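You operate a simulated robot arm through the tools that you are given. There is no shell and no other tool. Be economical: measure what you need, move in short steps, check, and stop when the job is done.

You are at the controls of a simulated robot arm. One attempt, no reset.

JOB
Put things in order on the big board on the work table. At the end: the silver weight stands where the gold weight stood; the white glue bottle stands where the silver weight stood; the yellow card box (marked "BULBS") stands where the white glue bottle stood; the gold weight stands on top of the green empty can (marked "SODA"); whatever was shut is shut again. Leave all else as you found it, and nothing knocked over.

Only the result counts: the job must be done as asked and must still hold three seconds after the hand-in. Knocking over, shifting, dropping, spilling or breaking anything else fails it.

ROBOT AND FRAMES
A 7-joint arm with a two-finger parallel gripper, fixed in place. Base frame: the origin is at the foot of the arm, x ahead of it, y to its left, z up; the work surface is at about z = 20. Units: mm, rad, N and s.
With the tool pointing down near the work surface it reaches from about 220 to 620 mm from the base axis. Its first joint turns from -1.152 to 1.152 rad. Payload 2.6 kg.
The tool frame sits at the grasp point between the pads (the TCP): z along the fingers, y along the line on which they close. The tips reach 30 mm beyond it. Largest opening 94 mm; finger width 28, thickness 10; the body of the gripper, 50 by 96 mm, starts 55 mm behind the TCP.
Orientation is told as [roll, pitch, yaw] about the base's x, y, z axes, in that order, counted from this pose: with the fingers straight down and closing along the base's y, the tool's x points along the base's -x, its y along +y and its z along -z.

CONTROLS
- The arm moves only by the tool send_rows. Its argument "targets" is a list of rows, each an object (a shift or turn left out is 0, a gripper value left out holds the last) with "slide": the shift along the tool's x, y, z in mm, a list of three; "delta_rot": the turn, a rotation vector about the tool's x, y, z in rad, a list of three. In form: [{"slide": [x, y, z], "delta_rot": [ax, ay, az]}, ...]. A call has 1 to 10 rows; each row shifts and turns the commanded pose from where the row before left it, along the tool's axes as they then stand. "claw" is the finger opening in mm, from 0 to 94, set as the call begins (left out, the last holds). Each row takes 0.2 s and may step no farther than 50 mm and 0.15 rad from the row before; otherwise, or with a gripper value out of range, the whole call is refused. Where a pose cannot be reached the arm comes as near as it can. A force on the tool above 40 N (or 10 N above the force at the start of the call, whichever is more), or a blocked arm, ends the call early, and 0.2 s more pass. Each finger travels about 72 mm/s and halts on what it meets, pressing with about 32 N; the grip force reading is that of the motor and also rises with nothing between the fingers. The clock runs only during rows and for 0.2 s after the last one: add rows that do not move to give the fingers time. It gives the time, the measured TCP pose, the force on the tool (base axes), the opening and the grip force at its end, in the units of the frame above (readings bear some noise), with the torque about the TCP (base axes, N m) and any sound that the robot's microphone picked up, and new pictures: "pictures" is both (left out), scene, wrist or none.
- Cameras (640 x 400 px; columns grow to the right, rows downward): "scene" is fixed at [34.9, 436.2, 568.8]; the picture's right is [-0.74, -0.68, 0.00], its down [-0.41, 0.45, -0.79] and it looks along [0.54, -0.58, -0.61] (base axes); focal length 334 px, centre (320, 200). "wrist" rides on the gripper at [76, 14, -102] in the tool frame; the picture's right is [-0.18, 0.98, 0.00], its down [-0.75, -0.14, -0.64] and it looks along [-0.63, -0.12, 0.77] (tool axes); focal length 243 px, centre (320, 200). There is no depth. A picture from a camera that has moved, and an enlarged one, comes with that camera's place and axes in the base frame and with its lens. The place of the scene camera against the robot may be out by one fixed shift of up to 12 mm in any direction.
- close_up(camera, box): a new picture of the part [left, top, right, bottom] of that camera's present view, enlarged. No time passes.
- close_job(): hands the job in; it is judged then, once.

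Go step by step. Nothing tells you positions but the pictures and the camera data: compare them with the known pose of the tool, close in by small moves and look again before you grip or let go. The budget is 120 turns and 200 pictures, counting those below and the enlarged ones. Unless the task says otherwise, let go and move clear before handing in.

The tools are called after ">>>" as a command line: name --argument value ..., lists and objects as JSON in quotes. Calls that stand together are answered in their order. send_rows: Moves the arm, as the interface text tells. Its arguments: {"type":"object","properties":{"targets":{"type":"array","items":{"type":"object","properties":{"slide":{"type":"array","items":{"type":"number"}},"delta_rot":{"type":"array","items":{"type":"number"}}}}},"claw":{"type":"number"},"pictures":{"type":"string","enum":["both","scene","wrist","none"]}},"required":["targets"]} The other tools are called the same way: close_up (camera, box) takes an enlarged picture of a part of a camera's view; close_job () hands the job in.

At the start:

```text
time_s: 0.0
ee_pos: [398.5, 151.5, 344.5]
orientation: [0.001, -0.001, -0.001]
force: [-0.7, 0.3, -0.2]
wrist_torque: [-0.03, 0.03, -0.03]
grip_width: 94.2
grasp_force: 0.0
```

scene: 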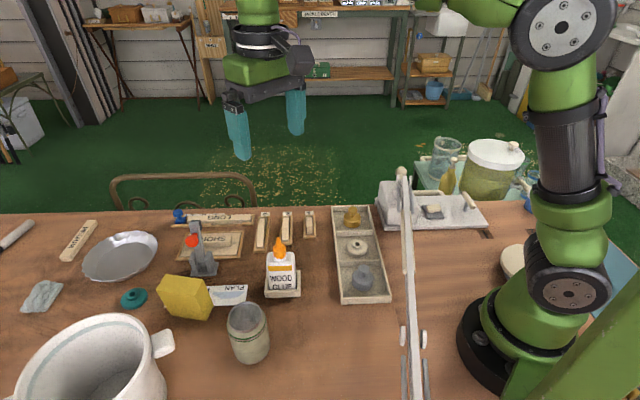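
wrist: 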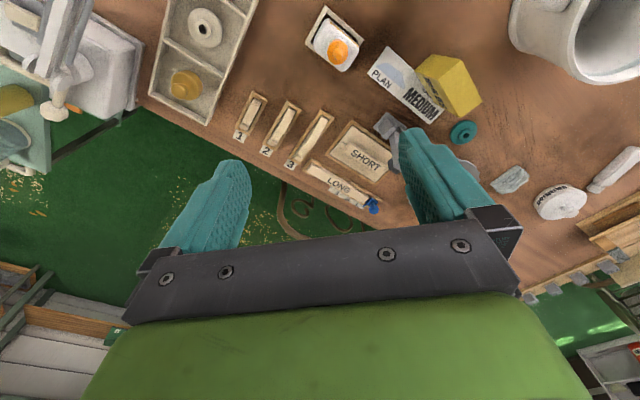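

I see a tray with gold and silver weights, a glue bottle, a yellow box and a glass/can. I'll enlarge parts of the scene to identify everything.

>>> close_up --camera "scene" --box '[220, 190, 420, 315]'

>>> close_up --camera "scene" --box '[60, 200, 300, 350]'

>>> close_up --camera "scene" --box '[360, 130, 600, 280]'

>>> close_up --camera "wrist" --box '[140, 0, 500, 225]'

```text
3.20 times, centred on (320, 252) of scene
camera zoom: at [34.9, 436.2, 568.8], right [-0.74, -0.68, 0.0], down [-0.41, 0.45, -0.79], along [0.54, -0.58, -0.61], focal length 1068 px, centre (320, 32)
```

zoom: 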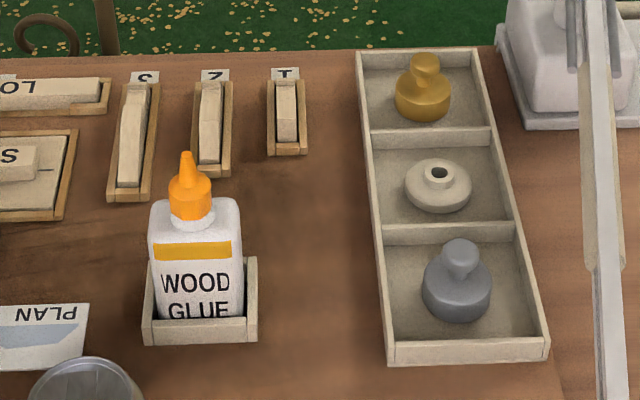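

```text
2.67 times, centred on (180, 275) of scene
camera zoom: at [34.9, 436.2, 568.8], right [-0.74, -0.68, 0.0], down [-0.41, 0.45, -0.79], along [0.54, -0.58, -0.61], focal length 890 px, centre (693, 0)
```

zoom: 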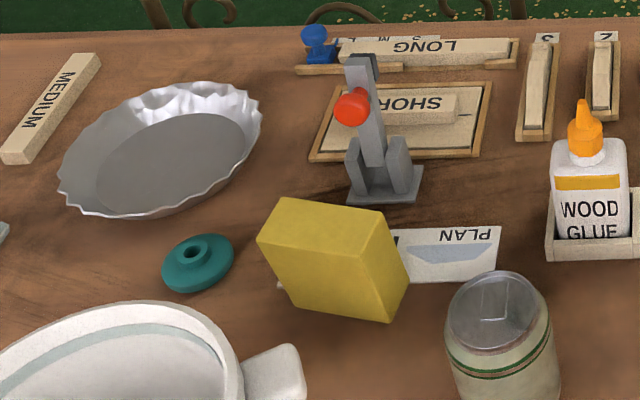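

```text
2.67 times, centred on (480, 205) of scene
camera zoom: at [34.9, 436.2, 568.8], right [-0.74, -0.68, 0.0], down [-0.41, 0.45, -0.79], along [0.54, -0.58, -0.61], focal length 890 px, centre (-107, 187)
```

zoom: 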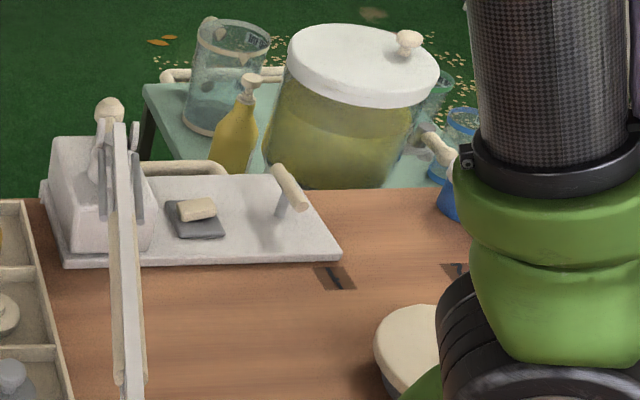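

```text
1.78 times, centred on (320, 112) of wrist
camera zoom: at [322.2, 167.1, 447.0], right [0.18, 0.98, 0.0], down [0.75, -0.14, 0.64], along [0.63, -0.12, -0.77], focal length 431 px, centre (320, 356)
```

zoom: 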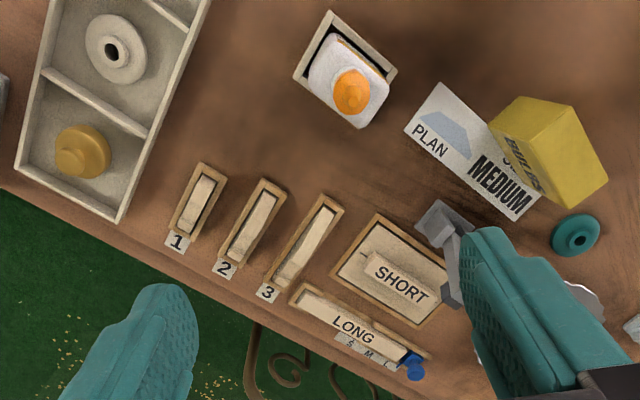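

The weights sit in a slanted tray, gold near (388,-60) and silver near (259,74). I'll pull the arm back a bit at height to look down on the near area.

>>> send_rows --targets '[{"slide": [40, 0, 0]}, {"slide": [40, 0, 0]}, {"slide": [40, 0, 0]}, {"slide": [0, 0, 0]}]'

```text
time_s: 1.0
ee_pos: [281.9, 154.1, 345.4]
orientation: [-0.001, 0.001, 0.002]
force: [1.0, -0.6, 0.4]
wrist_torque: [0.02, 0.04, 0.0]
grip_width: 94.2
grasp_force: 0.0
camera wrist: at [204.0, 169.1, 448.1], right [0.18, 0.98, 0.0], down [0.75, -0.14, 0.64], along [0.63, -0.12, -0.77], focal length 243 px, centre (320, 200)
```

scene: 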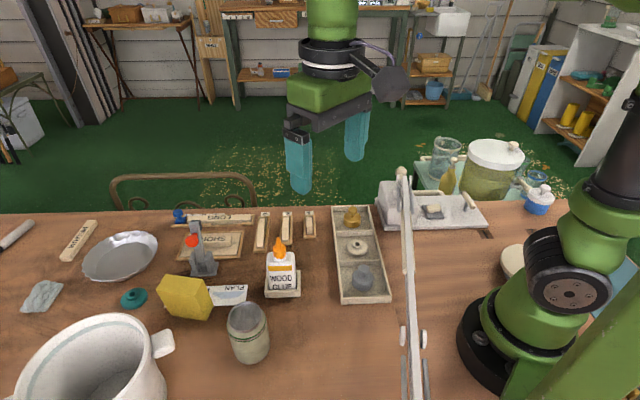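
wrist: 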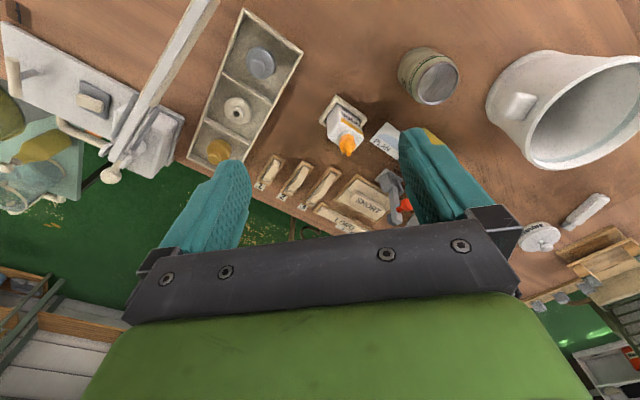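

The soda can is in view; a long white bar runs past the tray. I'll zoom in on both.

>>> close_up --camera "wrist" --box '[0, 0, 320, 200]'

>>> close_up --camera "wrist" --box '[300, 30, 500, 155]'

>>> close_up --camera "scene" --box '[320, 150, 640, 400]'

```text
2.00 times, centred on (160, 100) of wrist
camera zoom: at [204.0, 169.1, 448.1], right [0.18, 0.98, 0.0], down [0.75, -0.14, 0.64], along [0.63, -0.12, -0.77], focal length 485 px, centre (640, 400)
```

zoom: 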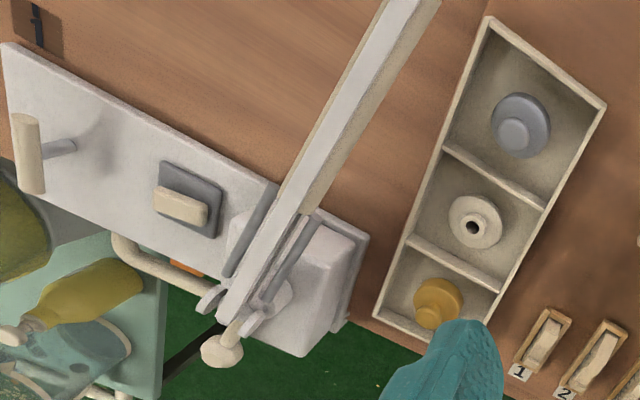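

```text
3.20 times, centred on (400, 92) of wrist
camera zoom: at [204.0, 169.1, 448.1], right [0.18, 0.98, 0.0], down [0.75, -0.14, 0.64], along [0.63, -0.12, -0.77], focal length 776 px, centre (64, 544)
```

zoom: 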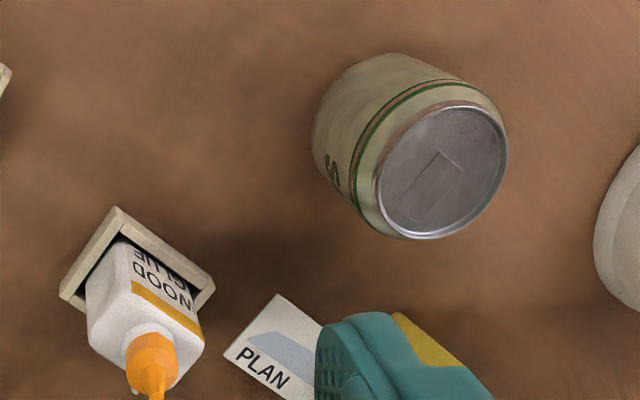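

```text
1.60 times, centred on (480, 275) of scene
camera zoom: at [34.9, 436.2, 568.8], right [-0.74, -0.68, 0.0], down [-0.41, 0.45, -0.79], along [0.54, -0.58, -0.61], focal length 534 px, centre (64, 80)
```

zoom: 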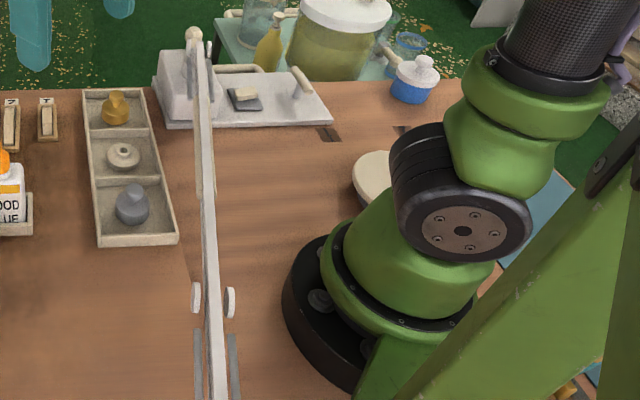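

The can is "SODA" (near (316,302), top about z 115). The glue sits in a low holder near (372,178), rotated 45°, and the tray is also at 45°. I'll start with the gold weight, moving above it.

>>> send_rows --targets '[{"slide": [-26, -44, 0]}, {"slide": [-26, -44, 0]}, {"slide": [-26, -44, 0]}, {"slide": [-14, -42, 0]}, {"slide": [-14, -40, 0]}, {"slide": [0, 0, 50]}, {"slide": [0, 0, 50]}, {"slide": [0, 0, 45]}, {"slide": [0, 0, 0]}]' --claw 58

```text
refused: row 1 steps farther than a row can; nothing moved
```

>>> send_rows --targets '[{"slide": [-22, -43, 0]}, {"slide": [-22, -43, 0]}, {"slide": [-22, -43, 0]}, {"slide": [-20, -43, 0]}, {"slide": [-20, -42, 0]}, {"slide": [0, 0, 48]}, {"slide": [0, 0, 48]}, {"slide": [0, 0, 48]}, {"slide": [0, 0, 0]}]' --claw 58

```text
time_s: 3.0
ee_pos: [385.7, -61.4, 199.4]
orientation: [-0.001, 0.001, 0.0]
force: [0.4, 0.0, -0.7]
wrist_torque: [0.0, 0.0, -0.04]
grip_width: 58.1
grasp_force: 0.0
camera wrist: at [309.9, -46.6, 302.1], right [0.18, 0.98, 0.0], down [0.75, -0.14, 0.64], along [0.63, -0.12, -0.77], focal length 243 px, centre (320, 200)
```

scene: 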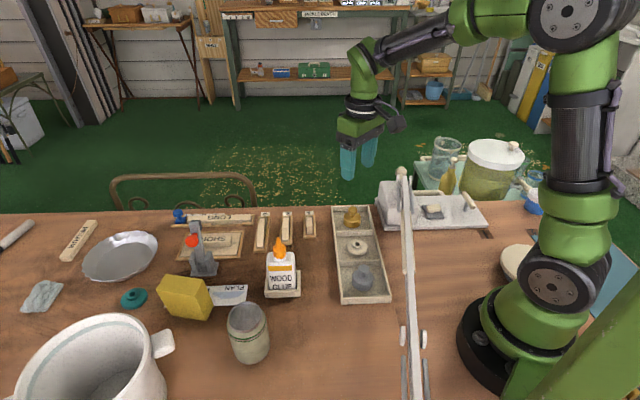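
wrist: 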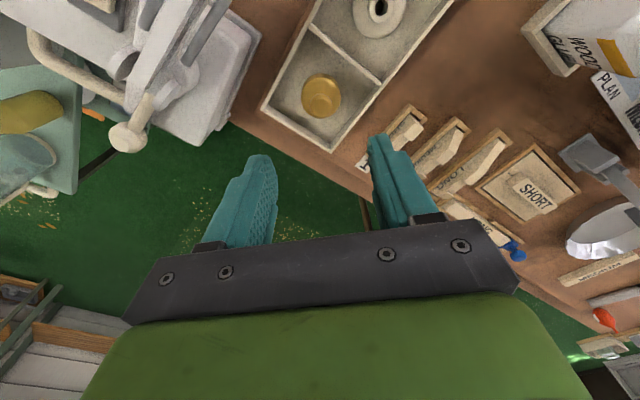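

>>> close_up --camera "wrist" --box '[240, 0, 440, 125]'

>>> close_up --camera "scene" --box '[320, 195, 400, 245]'

```text
3.20 times, centred on (340, 62) of wrist
camera zoom: at [309.9, -46.6, 302.1], right [0.18, 0.98, 0.0], down [0.75, -0.14, 0.64], along [0.63, -0.12, -0.77], focal length 776 px, centre (256, 640)
```

zoom: 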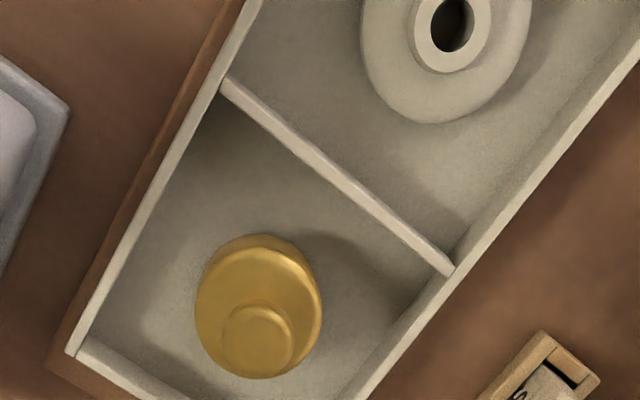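

```text
8.00 times, centred on (360, 220) of scene
camera zoom: at [34.9, 436.2, 568.8], right [-0.74, -0.68, 0.0], down [-0.41, 0.45, -0.79], along [0.54, -0.58, -0.61], focal length 2670 px, centre (0, 40)
```

zoom: 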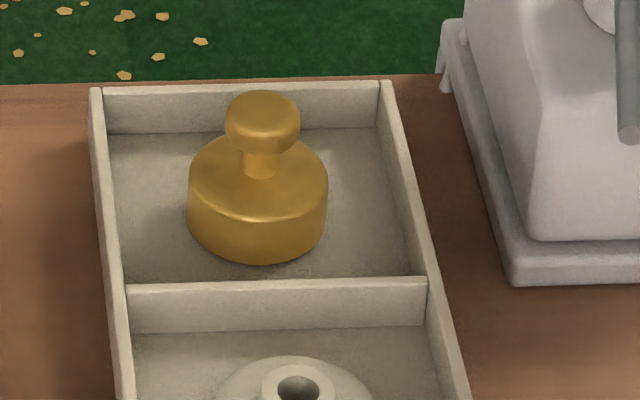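

Gold weight is centred at about (387,-61). I'll descend in part and check.

>>> send_rows --targets '[{"slide": [-1, 0, 40]}, {"slide": [0, 0, 40]}, {"slide": [0, 0, 24]}, {"slide": [0, 0, 0]}]' --claw 54

```text
time_s: 4.0
ee_pos: [388.2, -60.0, 94.8]
orientation: [-0.001, 0.002, -0.002]
force: [0.1, -0.7, 0.3]
wrist_torque: [0.01, 0.0, 0.01]
grip_width: 53.8
grasp_force: 0.2
camera wrist: at [311.2, -45.4, 196.6], right [0.18, 0.98, 0.0], down [0.75, -0.14, 0.64], along [0.63, -0.12, -0.77], focal length 243 px, centre (320, 200)
```

scene: 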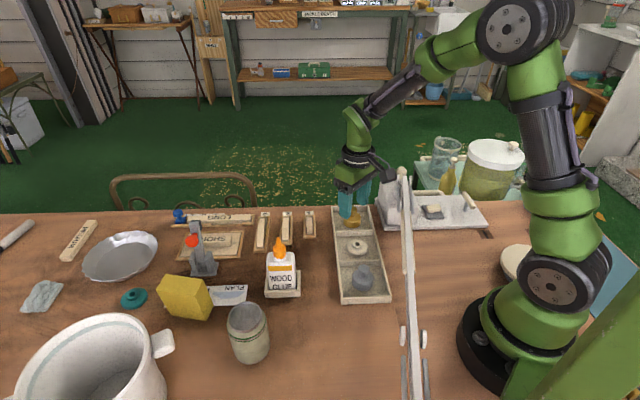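
wrist: 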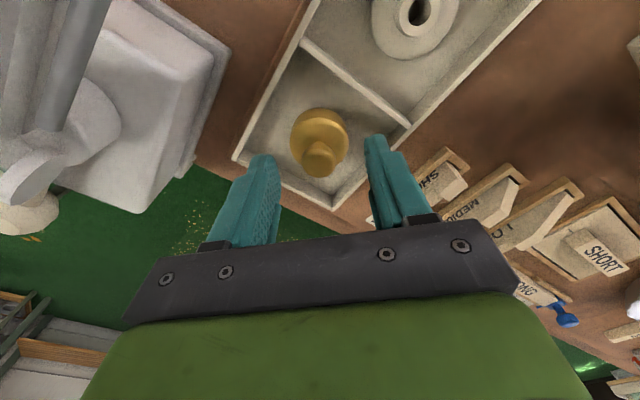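

Fingers straddle the weight well. Descending to grip height and closing.

>>> send_rows --targets '[{"slide": [0, -1, 18]}, {"slide": [0, 0, 16]}, {"slide": [0, 0, 0]}]' --pictures "both"

>>> close_up --camera "wrist" --box '[220, 80, 420, 205]'

```text
time_s: 4.8
ee_pos: [386.6, -60.9, 62.1]
orientation: [-0.001, -0.002, 0.0]
force: [-0.4, 0.1, 0.4]
wrist_torque: [0.01, -0.02, -0.01]
grip_width: 54.0
grasp_force: 0.0
camera wrist: at [310.2, -46.4, 164.4], right [0.18, 0.98, 0.0], down [0.75, -0.14, 0.64], along [0.63, -0.12, -0.77], focal length 243 px, centre (320, 200)
```

scene: 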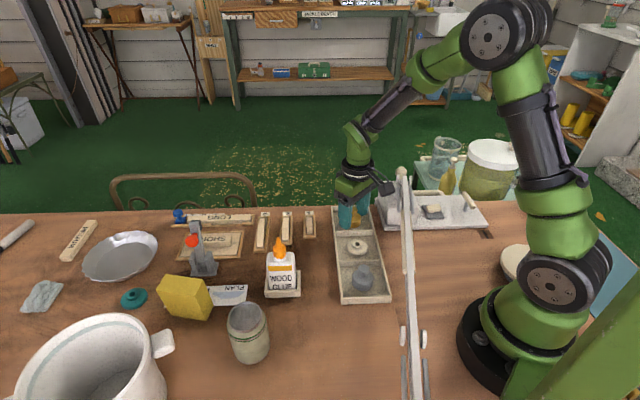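
wrist: 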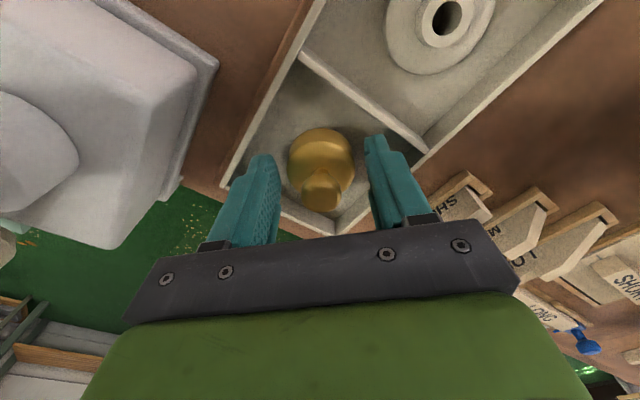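

```text
3.20 times, centred on (320, 142) of wrist
camera zoom: at [310.2, -46.4, 164.4], right [0.18, 0.98, 0.0], down [0.75, -0.14, 0.64], along [0.63, -0.12, -0.77], focal length 776 px, centre (320, 384)
```

zoom: 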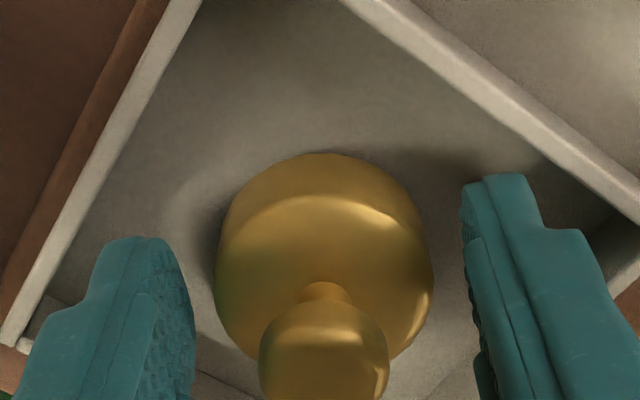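

The weight's body looks to span about z 32–50, so I'll raise 6 mm before closing, leaving the tips above the base.

>>> send_rows --targets '[{"slide": [0, 0, -6]}]' --pictures "none"

>>> send_rows --targets '[{}, {}, {}, {}]' --claw 30 --pictures "wrist"

```text
time_s: 5.2
ee_pos: [387.2, -62.6, 68.6]
orientation: [0.0, -0.001, 0.004]
force: [0.3, -0.3, 0.2]
wrist_torque: [0.0, 0.02, 0.01]
grip_width: 54.2
grasp_force: 0.1
```

```text
time_s: 6.2
ee_pos: [388.4, -61.2, 68.7]
orientation: [0.0, -0.001, 0.0]
force: [-0.7, -0.2, 0.3]
wrist_torque: [0.02, 0.03, -0.01]
grip_width: 39.9
grasp_force: 32.0
camera wrist: at [310.4, -47.1, 170.7], right [0.18, 0.98, 0.0], down [0.75, -0.14, 0.64], along [0.63, -0.12, -0.77], focal length 243 px, centre (320, 200)
```

wrist: 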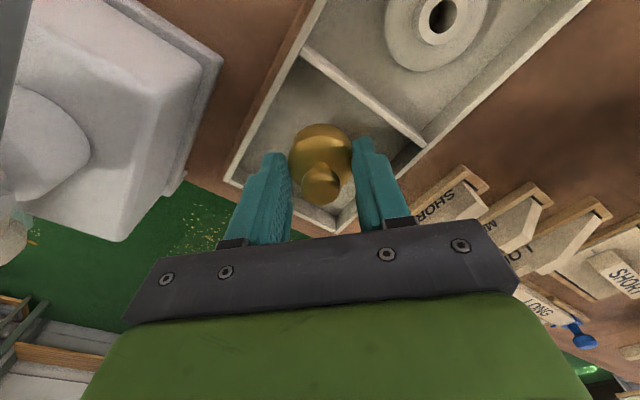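

Gripped at 40 mm. Lifting.

>>> send_rows --targets '[{"slide": [0, 0, -10]}, {"slide": [0, 0, -20]}, {"slide": [0, 0, -40]}, {"slide": [0, 0, -40]}, {"slide": [0, 0, -40]}, {"slide": [0, 0, 0]}]'

```text
time_s: 7.6
ee_pos: [386.0, -61.9, 219.2]
orientation: [0.0, 0.001, 0.0]
force: [1.3, -0.1, -0.8]
wrist_torque: [0.0, 0.02, 0.01]
grip_width: 30.1
grasp_force: 0.1
camera wrist: at [308.9, -46.7, 321.0], right [0.18, 0.98, 0.0], down [0.75, -0.14, 0.64], along [0.63, -0.12, -0.77], focal length 243 px, centre (320, 200)
```

scene: 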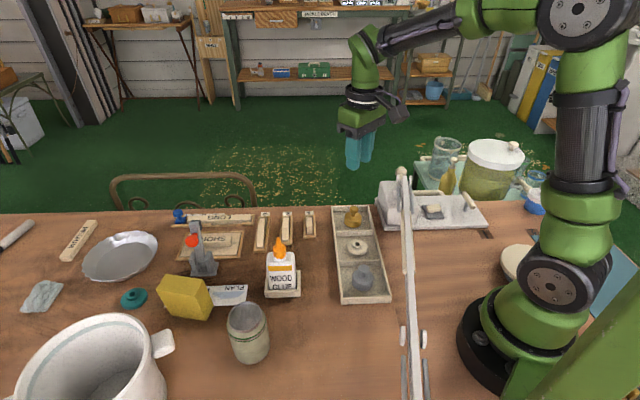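
wrist: 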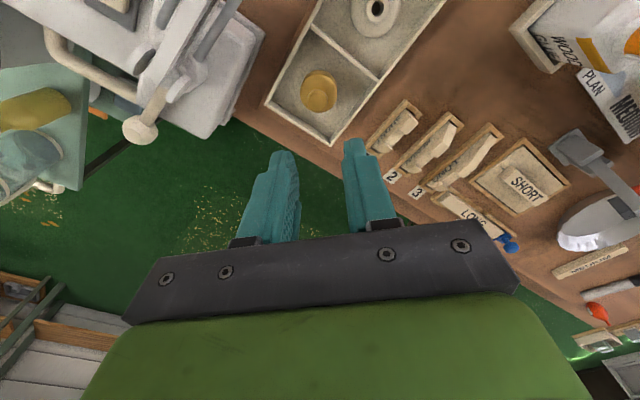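

It slipped out; the weight still stands there. Checking its state.

>>> close_up --camera "scene" --box '[320, 195, 400, 245]'

>>> close_up --camera "wrist" --box '[240, 0, 440, 125]'

```text
8.00 times, centred on (360, 220) of scene
camera zoom: at [34.9, 436.2, 568.8], right [-0.74, -0.68, 0.0], down [-0.41, 0.45, -0.79], along [0.54, -0.58, -0.61], focal length 2670 px, centre (0, 40)
```

zoom: 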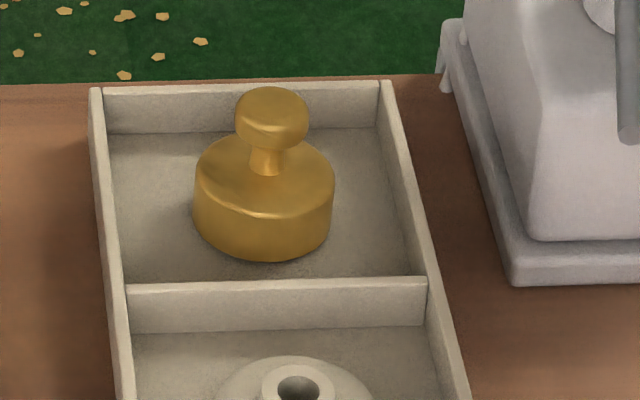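

```text
3.20 times, centred on (340, 62) of wrist
camera zoom: at [308.9, -46.7, 321.0], right [0.18, 0.98, 0.0], down [0.75, -0.14, 0.64], along [0.63, -0.12, -0.77], focal length 776 px, centre (256, 640)
```

zoom: 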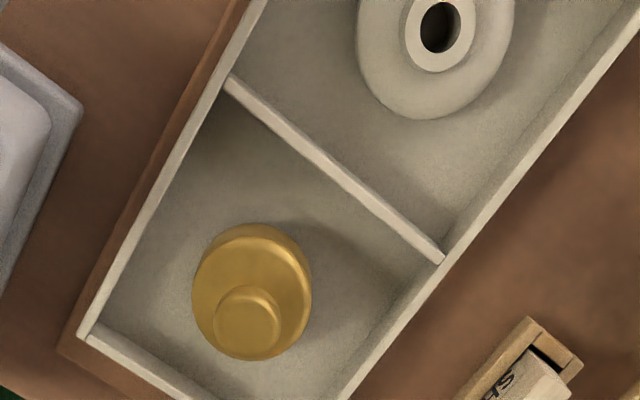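

It stands upright, shifted about 3 mm. I'll instead grip the knob's cap, with the tips just above the body.

>>> send_rows --targets '[{"slide": [0, -3, 45]}, {"slide": [0, 0, 45]}, {"slide": [0, 0, 35]}, {"slide": [0, 0, 20]}, {"slide": [0, 0, 0]}]' --claw 50 --pictures "wrist"

>>> close_up --camera "wrist" --box '[240, 80, 400, 180]'

>>> close_up --camera "scene" --box '[320, 185, 400, 235]'

```text
time_s: 8.8
ee_pos: [387.2, -64.8, 73.1]
orientation: [0.001, 0.001, 0.0]
force: [0.0, -0.2, 0.3]
wrist_torque: [-0.02, 0.0, 0.0]
grip_width: 50.1
grasp_force: 0.1
camera wrist: at [310.3, -51.1, 175.2], right [0.18, 0.98, 0.0], down [0.75, -0.14, 0.64], along [0.63, -0.12, -0.77], focal length 243 px, centre (320, 200)
```

wrist: 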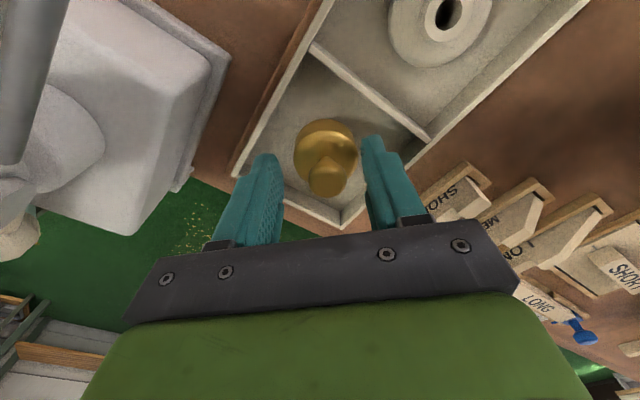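

```text
4.00 times, centred on (320, 130) of wrist
camera zoom: at [310.3, -51.1, 175.2], right [0.18, 0.98, 0.0], down [0.75, -0.14, 0.64], along [0.63, -0.12, -0.77], focal length 970 px, centre (320, 480)
```

zoom: 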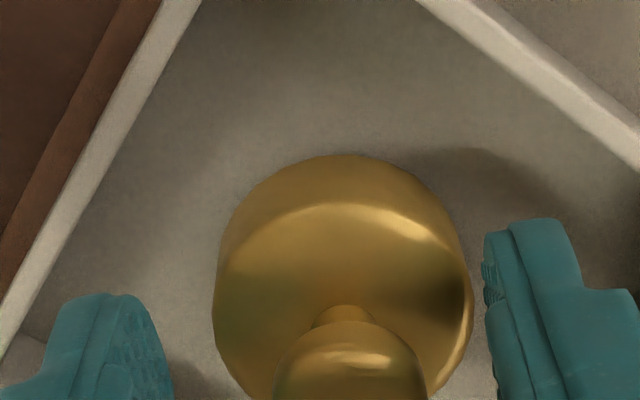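

```text
8.00 times, centred on (360, 210) of scene
camera zoom: at [34.9, 436.2, 568.8], right [-0.74, -0.68, 0.0], down [-0.41, 0.45, -0.79], along [0.54, -0.58, -0.61], focal length 2670 px, centre (0, 120)
```

zoom: 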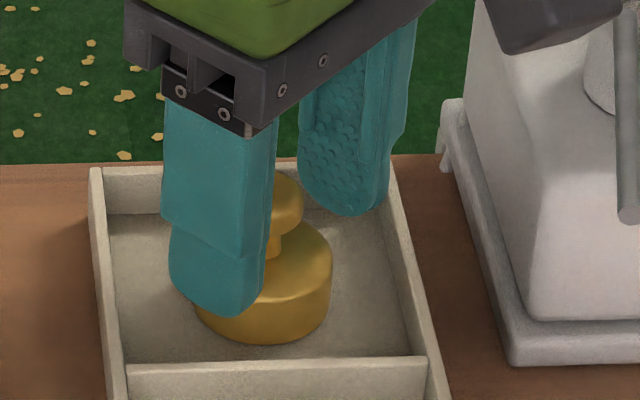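

Knob is ~3 mm to +y of finger centre; correct and close on the cap.

>>> send_rows --targets '[{"slide": [-1, 3, 0]}]' --pictures "none"

>>> send_rows --targets '[{}, {}, {}, {}]' --claw 0 --pictures "wrist"

>>> close_up --camera "scene" --box '[320, 185, 400, 235]'

```text
time_s: 9.2
ee_pos: [387.9, -62.4, 73.2]
orientation: [0.001, 0.0, 0.003]
force: [0.0, 0.1, -1.0]
wrist_torque: [0.0, 0.01, 0.03]
grip_width: 49.8
grasp_force: 0.2
```

```text
time_s: 10.2
ee_pos: [388.9, -63.9, 74.4]
orientation: [-0.001, -0.006, 0.003]
force: [1.7, -3.0, 35.7]
wrist_torque: [-0.15, -0.18, -0.03]
grip_width: 20.9
grasp_force: 31.6
camera wrist: at [312.1, -48.5, 177.0], right [0.18, 0.98, 0.0], down [0.75, -0.14, 0.65], along [0.64, -0.12, -0.76], focal length 243 px, centre (320, 200)
```

wrist: 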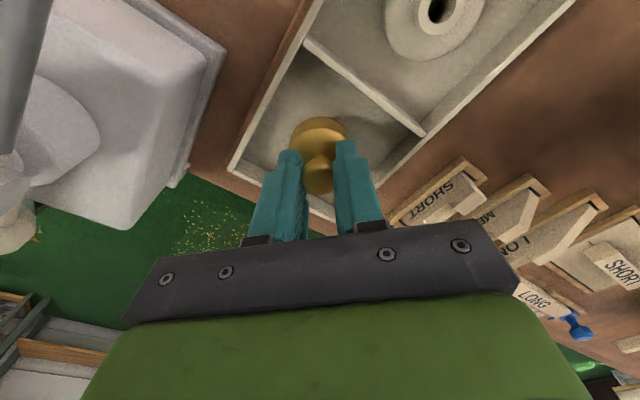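

```text
8.00 times, centred on (360, 210) of scene
camera zoom: at [34.7, 436.3, 568.8], right [-0.74, -0.68, 0.0], down [-0.41, 0.45, -0.79], along [0.54, -0.58, -0.61], focal length 2670 px, centre (0, 120)
```

zoom: 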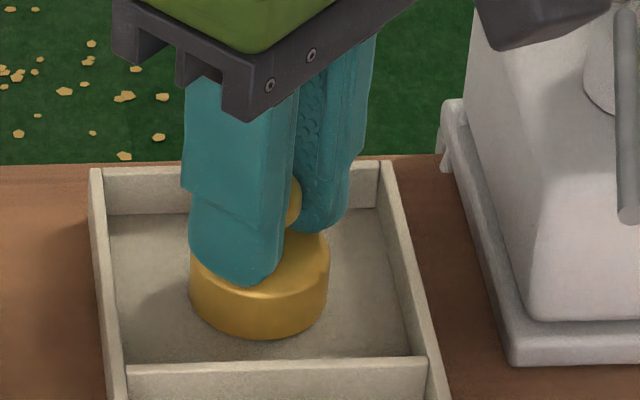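

Gripped at 21 mm; tips rest on the body. Lift gently and check.

>>> send_rows --targets '[{"slide": [0, 0, -2]}, {"slide": [0, 0, -5]}, {"slide": [0, 0, -10]}, {"slide": [0, 0, -15]}, {"slide": [0, 0, 0]}]' --pictures "scene"

```text
time_s: 11.4
ee_pos: [387.5, -64.5, 103.8]
orientation: [0.0, 0.002, 0.0]
force: [-0.1, 0.0, -2.3]
wrist_torque: [-0.07, -0.01, -0.01]
grip_width: 21.3
grasp_force: 32.1
```

scene: 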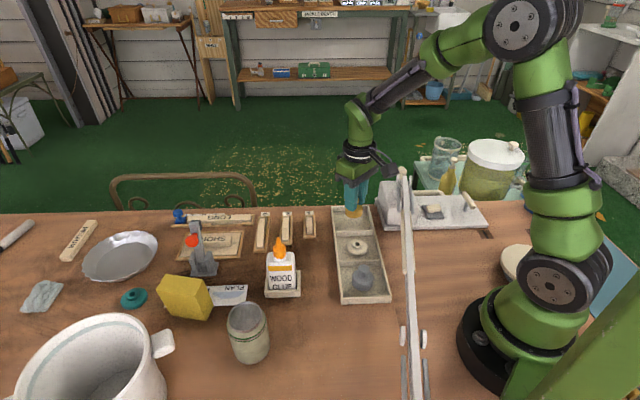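

Weight held (2.3 N). Raise and carry toward the can.

>>> send_rows --targets '[{"slide": [0, 0, -45]}, {"slide": [0, 0, -45]}, {"slide": [0, 0, -40]}, {"slide": [8, 45, 0]}, {"slide": [8, 45, 0]}, {"slide": [9, 45, 0]}, {"slide": [9, 45, 0]}, {"slide": [9, 45, 0]}, {"slide": [9, 45, 0]}, {"slide": [9, 45, 0]}]' --pictures "none"

>>> send_rows --targets '[{"slide": [10, 30, 0]}, {"slide": [0, 20, 0]}, {}, {}]' --pictures "both"

>>> close_up --camera "scene" --box '[180, 220, 340, 380]'

>>> close_up --camera "wrist" --box '[220, 60, 420, 185]'

```text
time_s: 13.6
ee_pos: [325.6, 249.7, 235.0]
orientation: [0.0, 0.0, 0.0]
force: [-0.1, 0.5, -3.0]
wrist_torque: [0.02, 0.0, 0.04]
grip_width: 21.0
grasp_force: 31.3
```

```text
time_s: 14.6
ee_pos: [315.0, 300.0, 235.9]
orientation: [-0.001, 0.0, 0.0]
force: [-0.3, -0.6, -2.5]
wrist_torque: [0.03, 0.02, -0.01]
grip_width: 20.8
grasp_force: 32.2
camera wrist: at [238.1, 316.2, 338.5], right [0.18, 0.98, 0.0], down [0.75, -0.14, 0.64], along [0.63, -0.12, -0.77], focal length 243 px, centre (320, 200)
```

scene: 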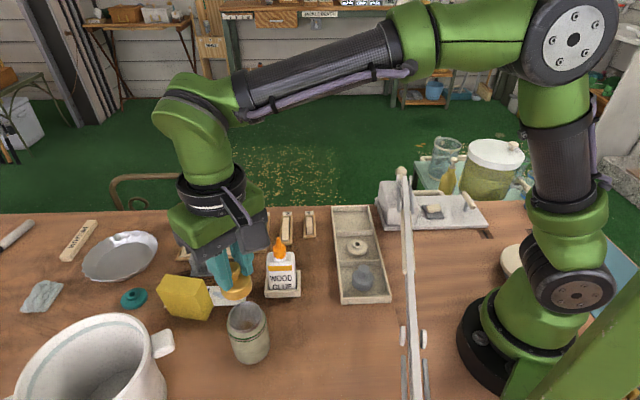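
wrist: 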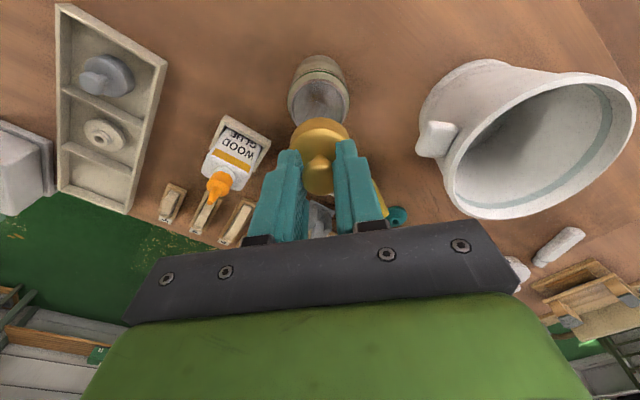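

```text
2.50 times, centred on (260, 300) of scene
camera zoom: at [34.9, 436.3, 568.8], right [-0.74, -0.68, 0.0], down [-0.41, 0.45, -0.79], along [0.54, -0.58, -0.61], focal length 834 px, centre (470, -50)
```

zoom: 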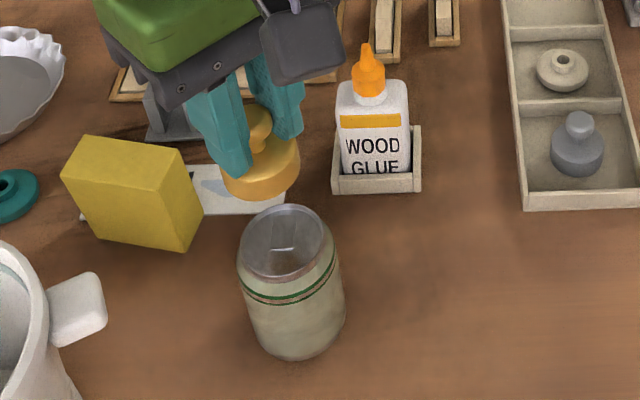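

```text
3.20 times, centred on (320, 122) of wrist
camera zoom: at [238.1, 316.2, 338.5], right [0.18, 0.98, 0.0], down [0.75, -0.14, 0.64], along [0.63, -0.12, -0.77], focal length 776 px, centre (320, 448)
```

zoom: 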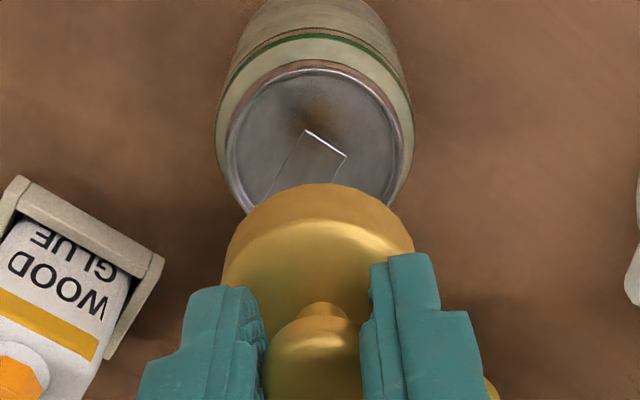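

Can lid centre is about (314.5,300.5), z≈113; the weight is almost above it. Lower to 175 and check alignment.

>>> send_rows --targets '[{"slide": [1, 0, 30]}, {"slide": [0, 0, 26]}, {}, {}]' --pictures "both"

>>> close_up --camera "scene" --box '[190, 260, 310, 380]'

>>> close_up --camera "wrist" --box '[220, 60, 420, 185]'

```text
time_s: 15.6
ee_pos: [314.4, 300.9, 178.9]
orientation: [0.0, 0.0, -0.001]
force: [-0.8, 0.2, -2.1]
wrist_torque: [0.03, -0.02, 0.0]
grip_width: 21.1
grasp_force: 32.2
camera wrist: at [238.6, 316.4, 282.6], right [0.18, 0.98, 0.0], down [0.75, -0.14, 0.64], along [0.63, -0.12, -0.77], focal length 243 px, centre (320, 200)
```

scene: 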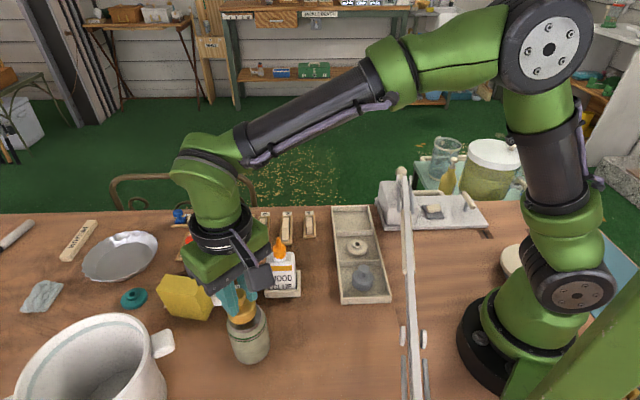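
wrist: 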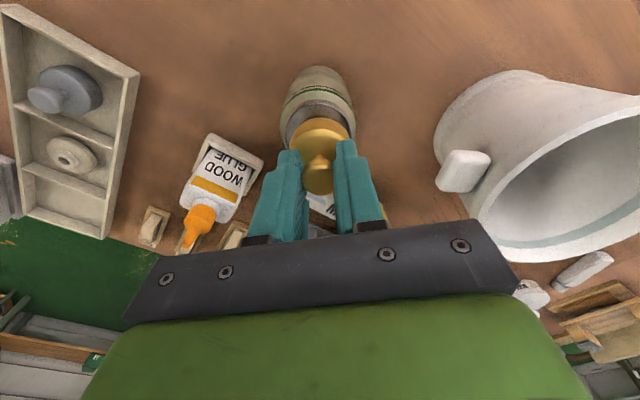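

```text
3.33 times, centred on (250, 320) of scene
camera zoom: at [34.9, 436.3, 568.8], right [-0.74, -0.68, 0.0], down [-0.41, 0.45, -0.79], along [0.54, -0.58, -0.61], focal length 1113 px, centre (553, -200)
```

zoom: 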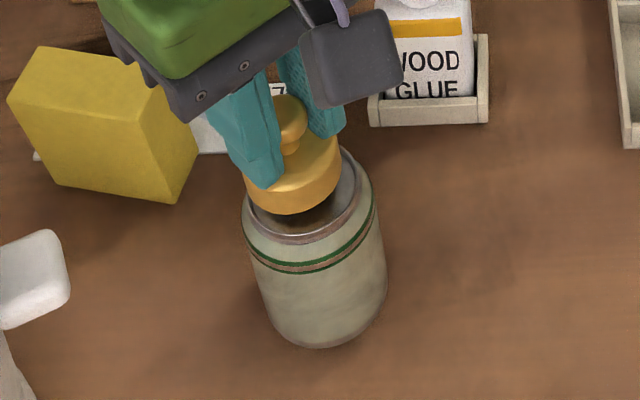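

```text
3.20 times, centred on (320, 122) of wrist
camera zoom: at [238.6, 316.4, 282.6], right [0.18, 0.98, 0.0], down [0.75, -0.14, 0.64], along [0.63, -0.12, -0.77], focal length 776 px, centre (320, 448)
```

zoom: 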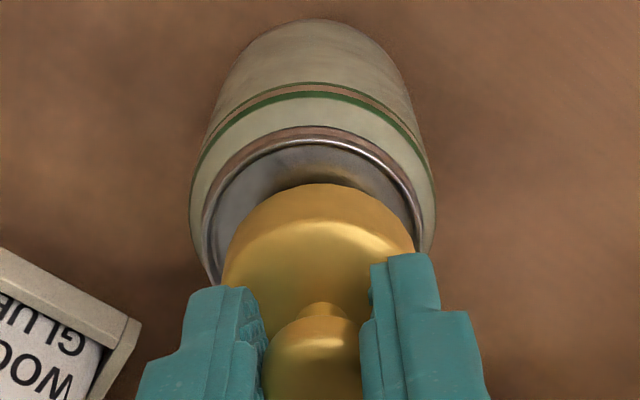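

Alignment within ~1–2 mm; shift y by −1.5 and lower carefully.

>>> send_rows --targets '[{"slide": [0, -1.5, 6]}, {"slide": [0, 0, 4]}, {}, {}]' --pictures "none"

>>> close_up --camera "scene" --box '[190, 260, 310, 380]'

>>> close_up --camera "wrist" --box '[240, 60, 400, 160]'

```text
time_s: 16.6
ee_pos: [315.2, 301.1, 171.6]
orientation: [0.004, -0.003, 0.001]
force: [-0.7, -0.7, 22.2]
wrist_torque: [-0.06, 0.0, -0.01]
grip_width: 20.9
grasp_force: 31.6
```

```text
3.33 times, centred on (250, 320) of scene
camera zoom: at [34.8, 436.2, 568.9], right [-0.74, -0.68, 0.0], down [-0.41, 0.45, -0.79], along [0.54, -0.58, -0.61], focal length 1113 px, centre (553, -200)
```

zoom: 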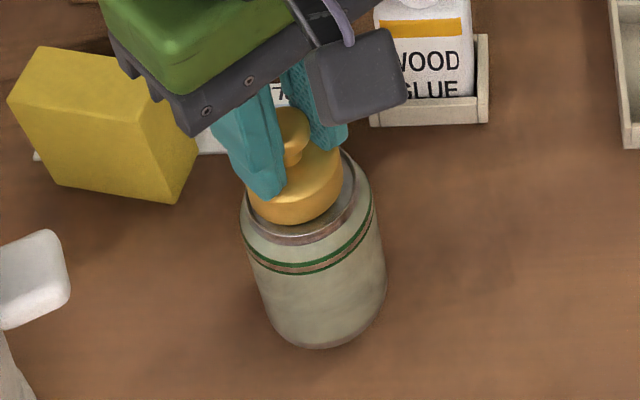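

```text
4.00 times, centred on (320, 110) of wrist
camera zoom: at [238.4, 315.9, 273.8], right [0.18, 0.98, 0.0], down [0.75, -0.14, 0.64], along [0.63, -0.12, -0.76], focal length 970 px, centre (320, 560)
```

zoom: 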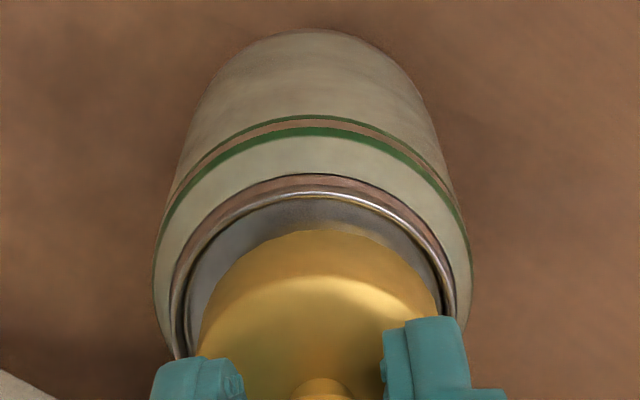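

Contact is flat (22 N, near-zero torque), so the weight rests on the lid. I'll relieve the pressure and check again before opening.

>>> send_rows --targets '[{"slide": [0, 0, -2]}, {}]' --pictures "none"

```text
time_s: 17.2
ee_pos: [313.9, 300.1, 172.4]
orientation: [-0.001, -0.001, 0.0]
force: [0.0, 0.1, 11.4]
wrist_torque: [0.0, -0.08, -0.02]
grip_width: 21.1
grasp_force: 32.2
```

>>> send_rows --targets '[{"slide": [0, 0, -1]}, {}]' --pictures "none"

>>> send_rows --targets '[{}, {}, {}]' --claw 36 --pictures "none"

>>> close_up --camera "scene" --box '[190, 260, 310, 380]'

>>> close_up --camera "wrist" --box '[240, 80, 400, 180]'

```text
time_s: 17.8
ee_pos: [315.3, 300.0, 173.6]
orientation: [-0.001, 0.002, 0.0]
force: [0.8, 1.1, 0.2]
wrist_torque: [0.03, 0.03, 0.01]
grip_width: 21.2
grasp_force: 32.1
```

```text
time_s: 18.6
ee_pos: [315.5, 301.2, 173.0]
orientation: [0.0, 0.001, 0.001]
force: [-0.2, 0.6, 0.2]
wrist_torque: [-0.02, 0.02, 0.0]
grip_width: 36.0
grasp_force: 0.0
```

```text
3.33 times, centred on (250, 320) of scene
camera zoom: at [34.9, 436.2, 568.8], right [-0.74, -0.68, 0.0], down [-0.41, 0.45, -0.79], along [0.54, -0.58, -0.61], focal length 1113 px, centre (553, -200)
```

zoom: 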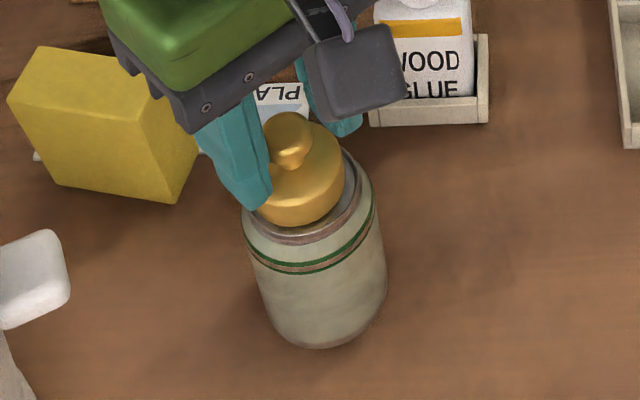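

```text
4.00 times, centred on (320, 130) of wrist
camera zoom: at [238.5, 315.9, 275.8], right [0.18, 0.98, 0.0], down [0.75, -0.14, 0.64], along [0.63, -0.12, -0.77], focal length 970 px, centre (320, 480)
```

zoom: 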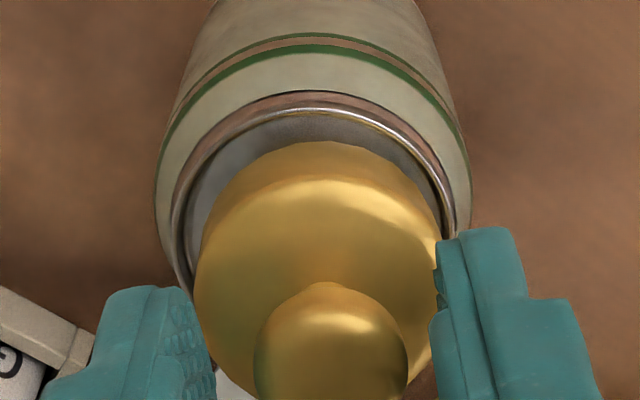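

Released; retreat straight up and inspect.

>>> send_rows --targets '[{"slide": [0, 0, -10]}, {"slide": [0, 0, -40]}, {"slide": [0, 0, -40]}, {"slide": [0, 0, -40]}, {}]' --claw 60 --pictures "none"

>>> close_up --camera "scene" --box '[210, 270, 290, 370]'

>>> close_up --camera "wrist" --box '[240, 40, 400, 140]'

```text
time_s: 19.8
ee_pos: [315.7, 300.5, 303.3]
orientation: [0.0, 0.0, 0.001]
force: [-0.4, 0.0, 0.1]
wrist_torque: [0.01, 0.01, 0.0]
grip_width: 60.2
grasp_force: 0.0
```

```text
4.00 times, centred on (250, 320) of scene
camera zoom: at [34.9, 436.2, 568.8], right [-0.74, -0.68, 0.0], down [-0.41, 0.45, -0.79], along [0.54, -0.58, -0.61], focal length 1335 px, centre (600, -280)
```

zoom: 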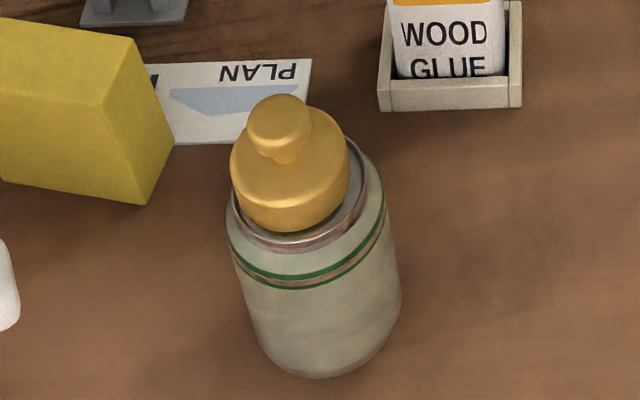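

```text
4.00 times, centred on (320, 90) of wrist
camera zoom: at [238.6, 314.7, 403.8], right [0.18, 0.98, 0.0], down [0.75, -0.14, 0.64], along [0.63, -0.12, -0.77], focal length 970 px, centre (320, 640)
```

zoom: 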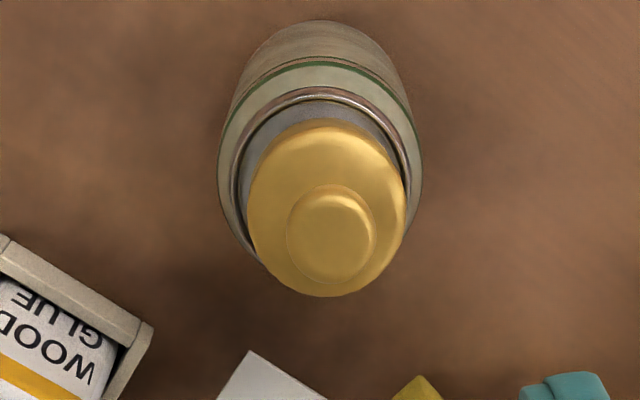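

Gold stands upright on the can. Next: the silver weight at about (258.5,72); move above it.

>>> send_rows --targets '[{"slide": [10, -40, 0]}, {"slide": [10, -40, 0]}, {"slide": [10, -40, 0]}, {"slide": [10, -40, 0]}, {"slide": [10, -40, 0]}, {"slide": [7, -28, 0]}, {"slide": [0, 0, 50]}, {"slide": [0, 0, 50]}, {}]' --claw 50

>>> close_up --camera "wrist" --box '[220, 0, 420, 125]'

```text
time_s: 21.8
ee_pos: [258.8, 70.6, 200.4]
orientation: [0.0, 0.001, 0.0]
force: [-0.1, 0.1, -1.2]
wrist_torque: [0.0, -0.02, -0.05]
grip_width: 50.1
grasp_force: 0.1
camera wrist: at [181.8, 85.8, 303.3], right [0.18, 0.98, 0.0], down [0.75, -0.14, 0.64], along [0.63, -0.12, -0.77], focal length 243 px, centre (320, 200)
```

scene: 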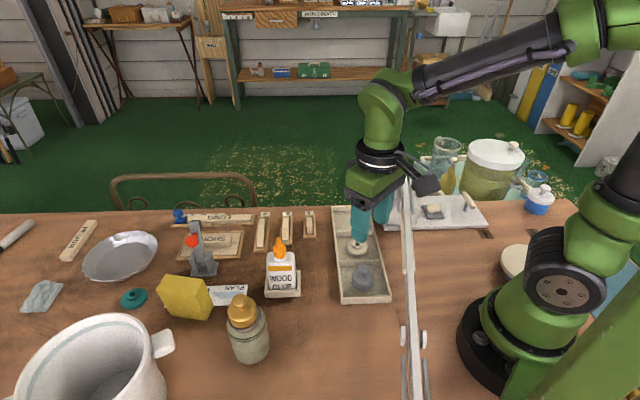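
wrist: 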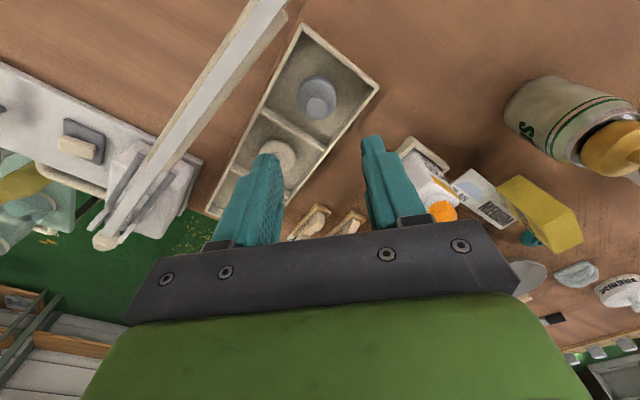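

```text
3.20 times, centred on (320, 62) of wrist
camera zoom: at [181.8, 85.8, 303.3], right [0.18, 0.98, 0.0], down [0.75, -0.14, 0.64], along [0.63, -0.12, -0.77], focal length 776 px, centre (320, 640)
```

zoom: 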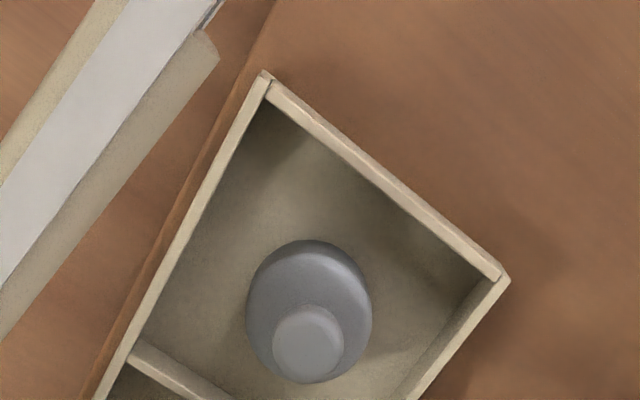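

Silver is at about (259.5,68). The wrist camera would hang over the bar, so I'll yaw −45° so it lies along the tray instead.

>>> send_rows --targets '[{"slide": [-1, -2.5, 0], "delta_rot": [0, 0, 0.1309]}, {"delta_rot": [0, 0, 0.1309]}, {"delta_rot": [0, 0, 0.1309]}, {"delta_rot": [0, 0, 0.1309]}, {"delta_rot": [0, 0, 0.1309]}, {"delta_rot": [0, 0, 0.1309]}, {"slide": [0, 0, 40]}, {"slide": [0, 0, 40]}, {}, {}]'

>>> close_up --camera "wrist" --box '[220, 60, 420, 185]'

>>> close_up --camera "scene" --box '[310, 190, 450, 320]'

```text
time_s: 24.0
ee_pos: [257.7, 67.1, 120.8]
orientation: [0.001, 0.0, -0.784]
force: [0.2, -0.1, 0.1]
wrist_torque: [-0.03, 0.01, -0.04]
grip_width: 50.0
grasp_force: 0.0
camera wrist: at [213.7, 132.2, 224.1], right [0.82, 0.57, 0.0], down [0.43, -0.63, 0.64], along [0.36, -0.53, -0.77], focal length 243 px, centre (320, 200)
```

scene: 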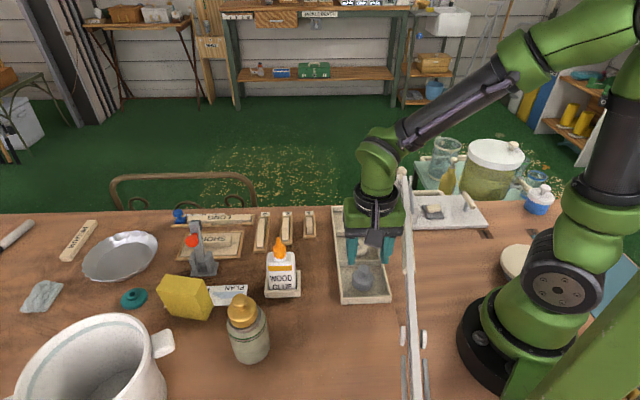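
wrist: 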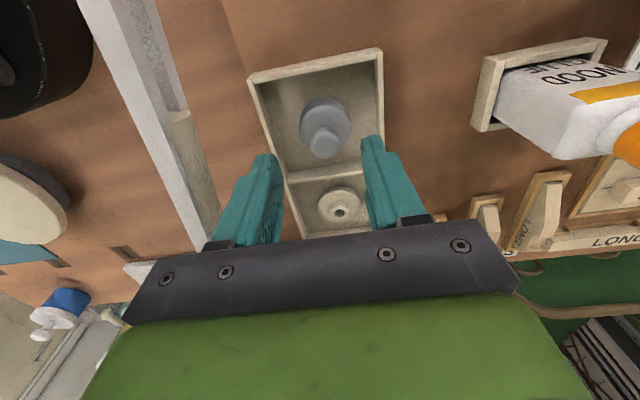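

```text
3.20 times, centred on (320, 122) of wrist
camera zoom: at [213.7, 132.2, 224.1], right [0.82, 0.57, 0.0], down [0.43, -0.63, 0.64], along [0.36, -0.53, -0.77], focal length 776 px, centre (320, 448)
```

zoom: 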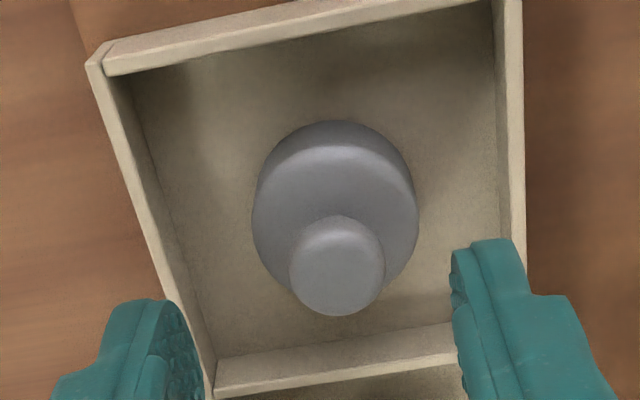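

```text
3.08 times, centred on (380, 255) of scene
camera zoom: at [34.9, 436.2, 568.8], right [-0.74, -0.68, 0.0], down [-0.41, 0.45, -0.79], along [0.54, -0.58, -0.61], focal length 1027 px, centre (135, 31)
```

zoom: 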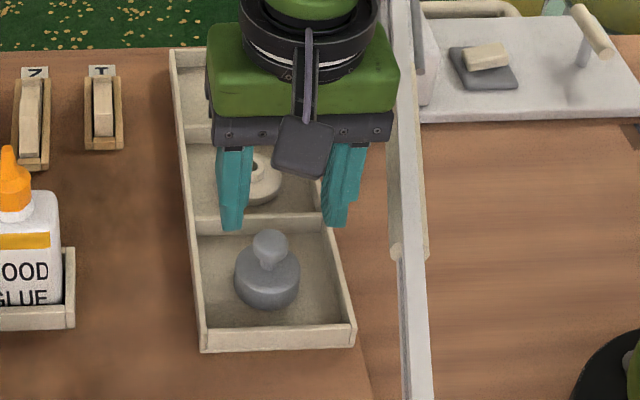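

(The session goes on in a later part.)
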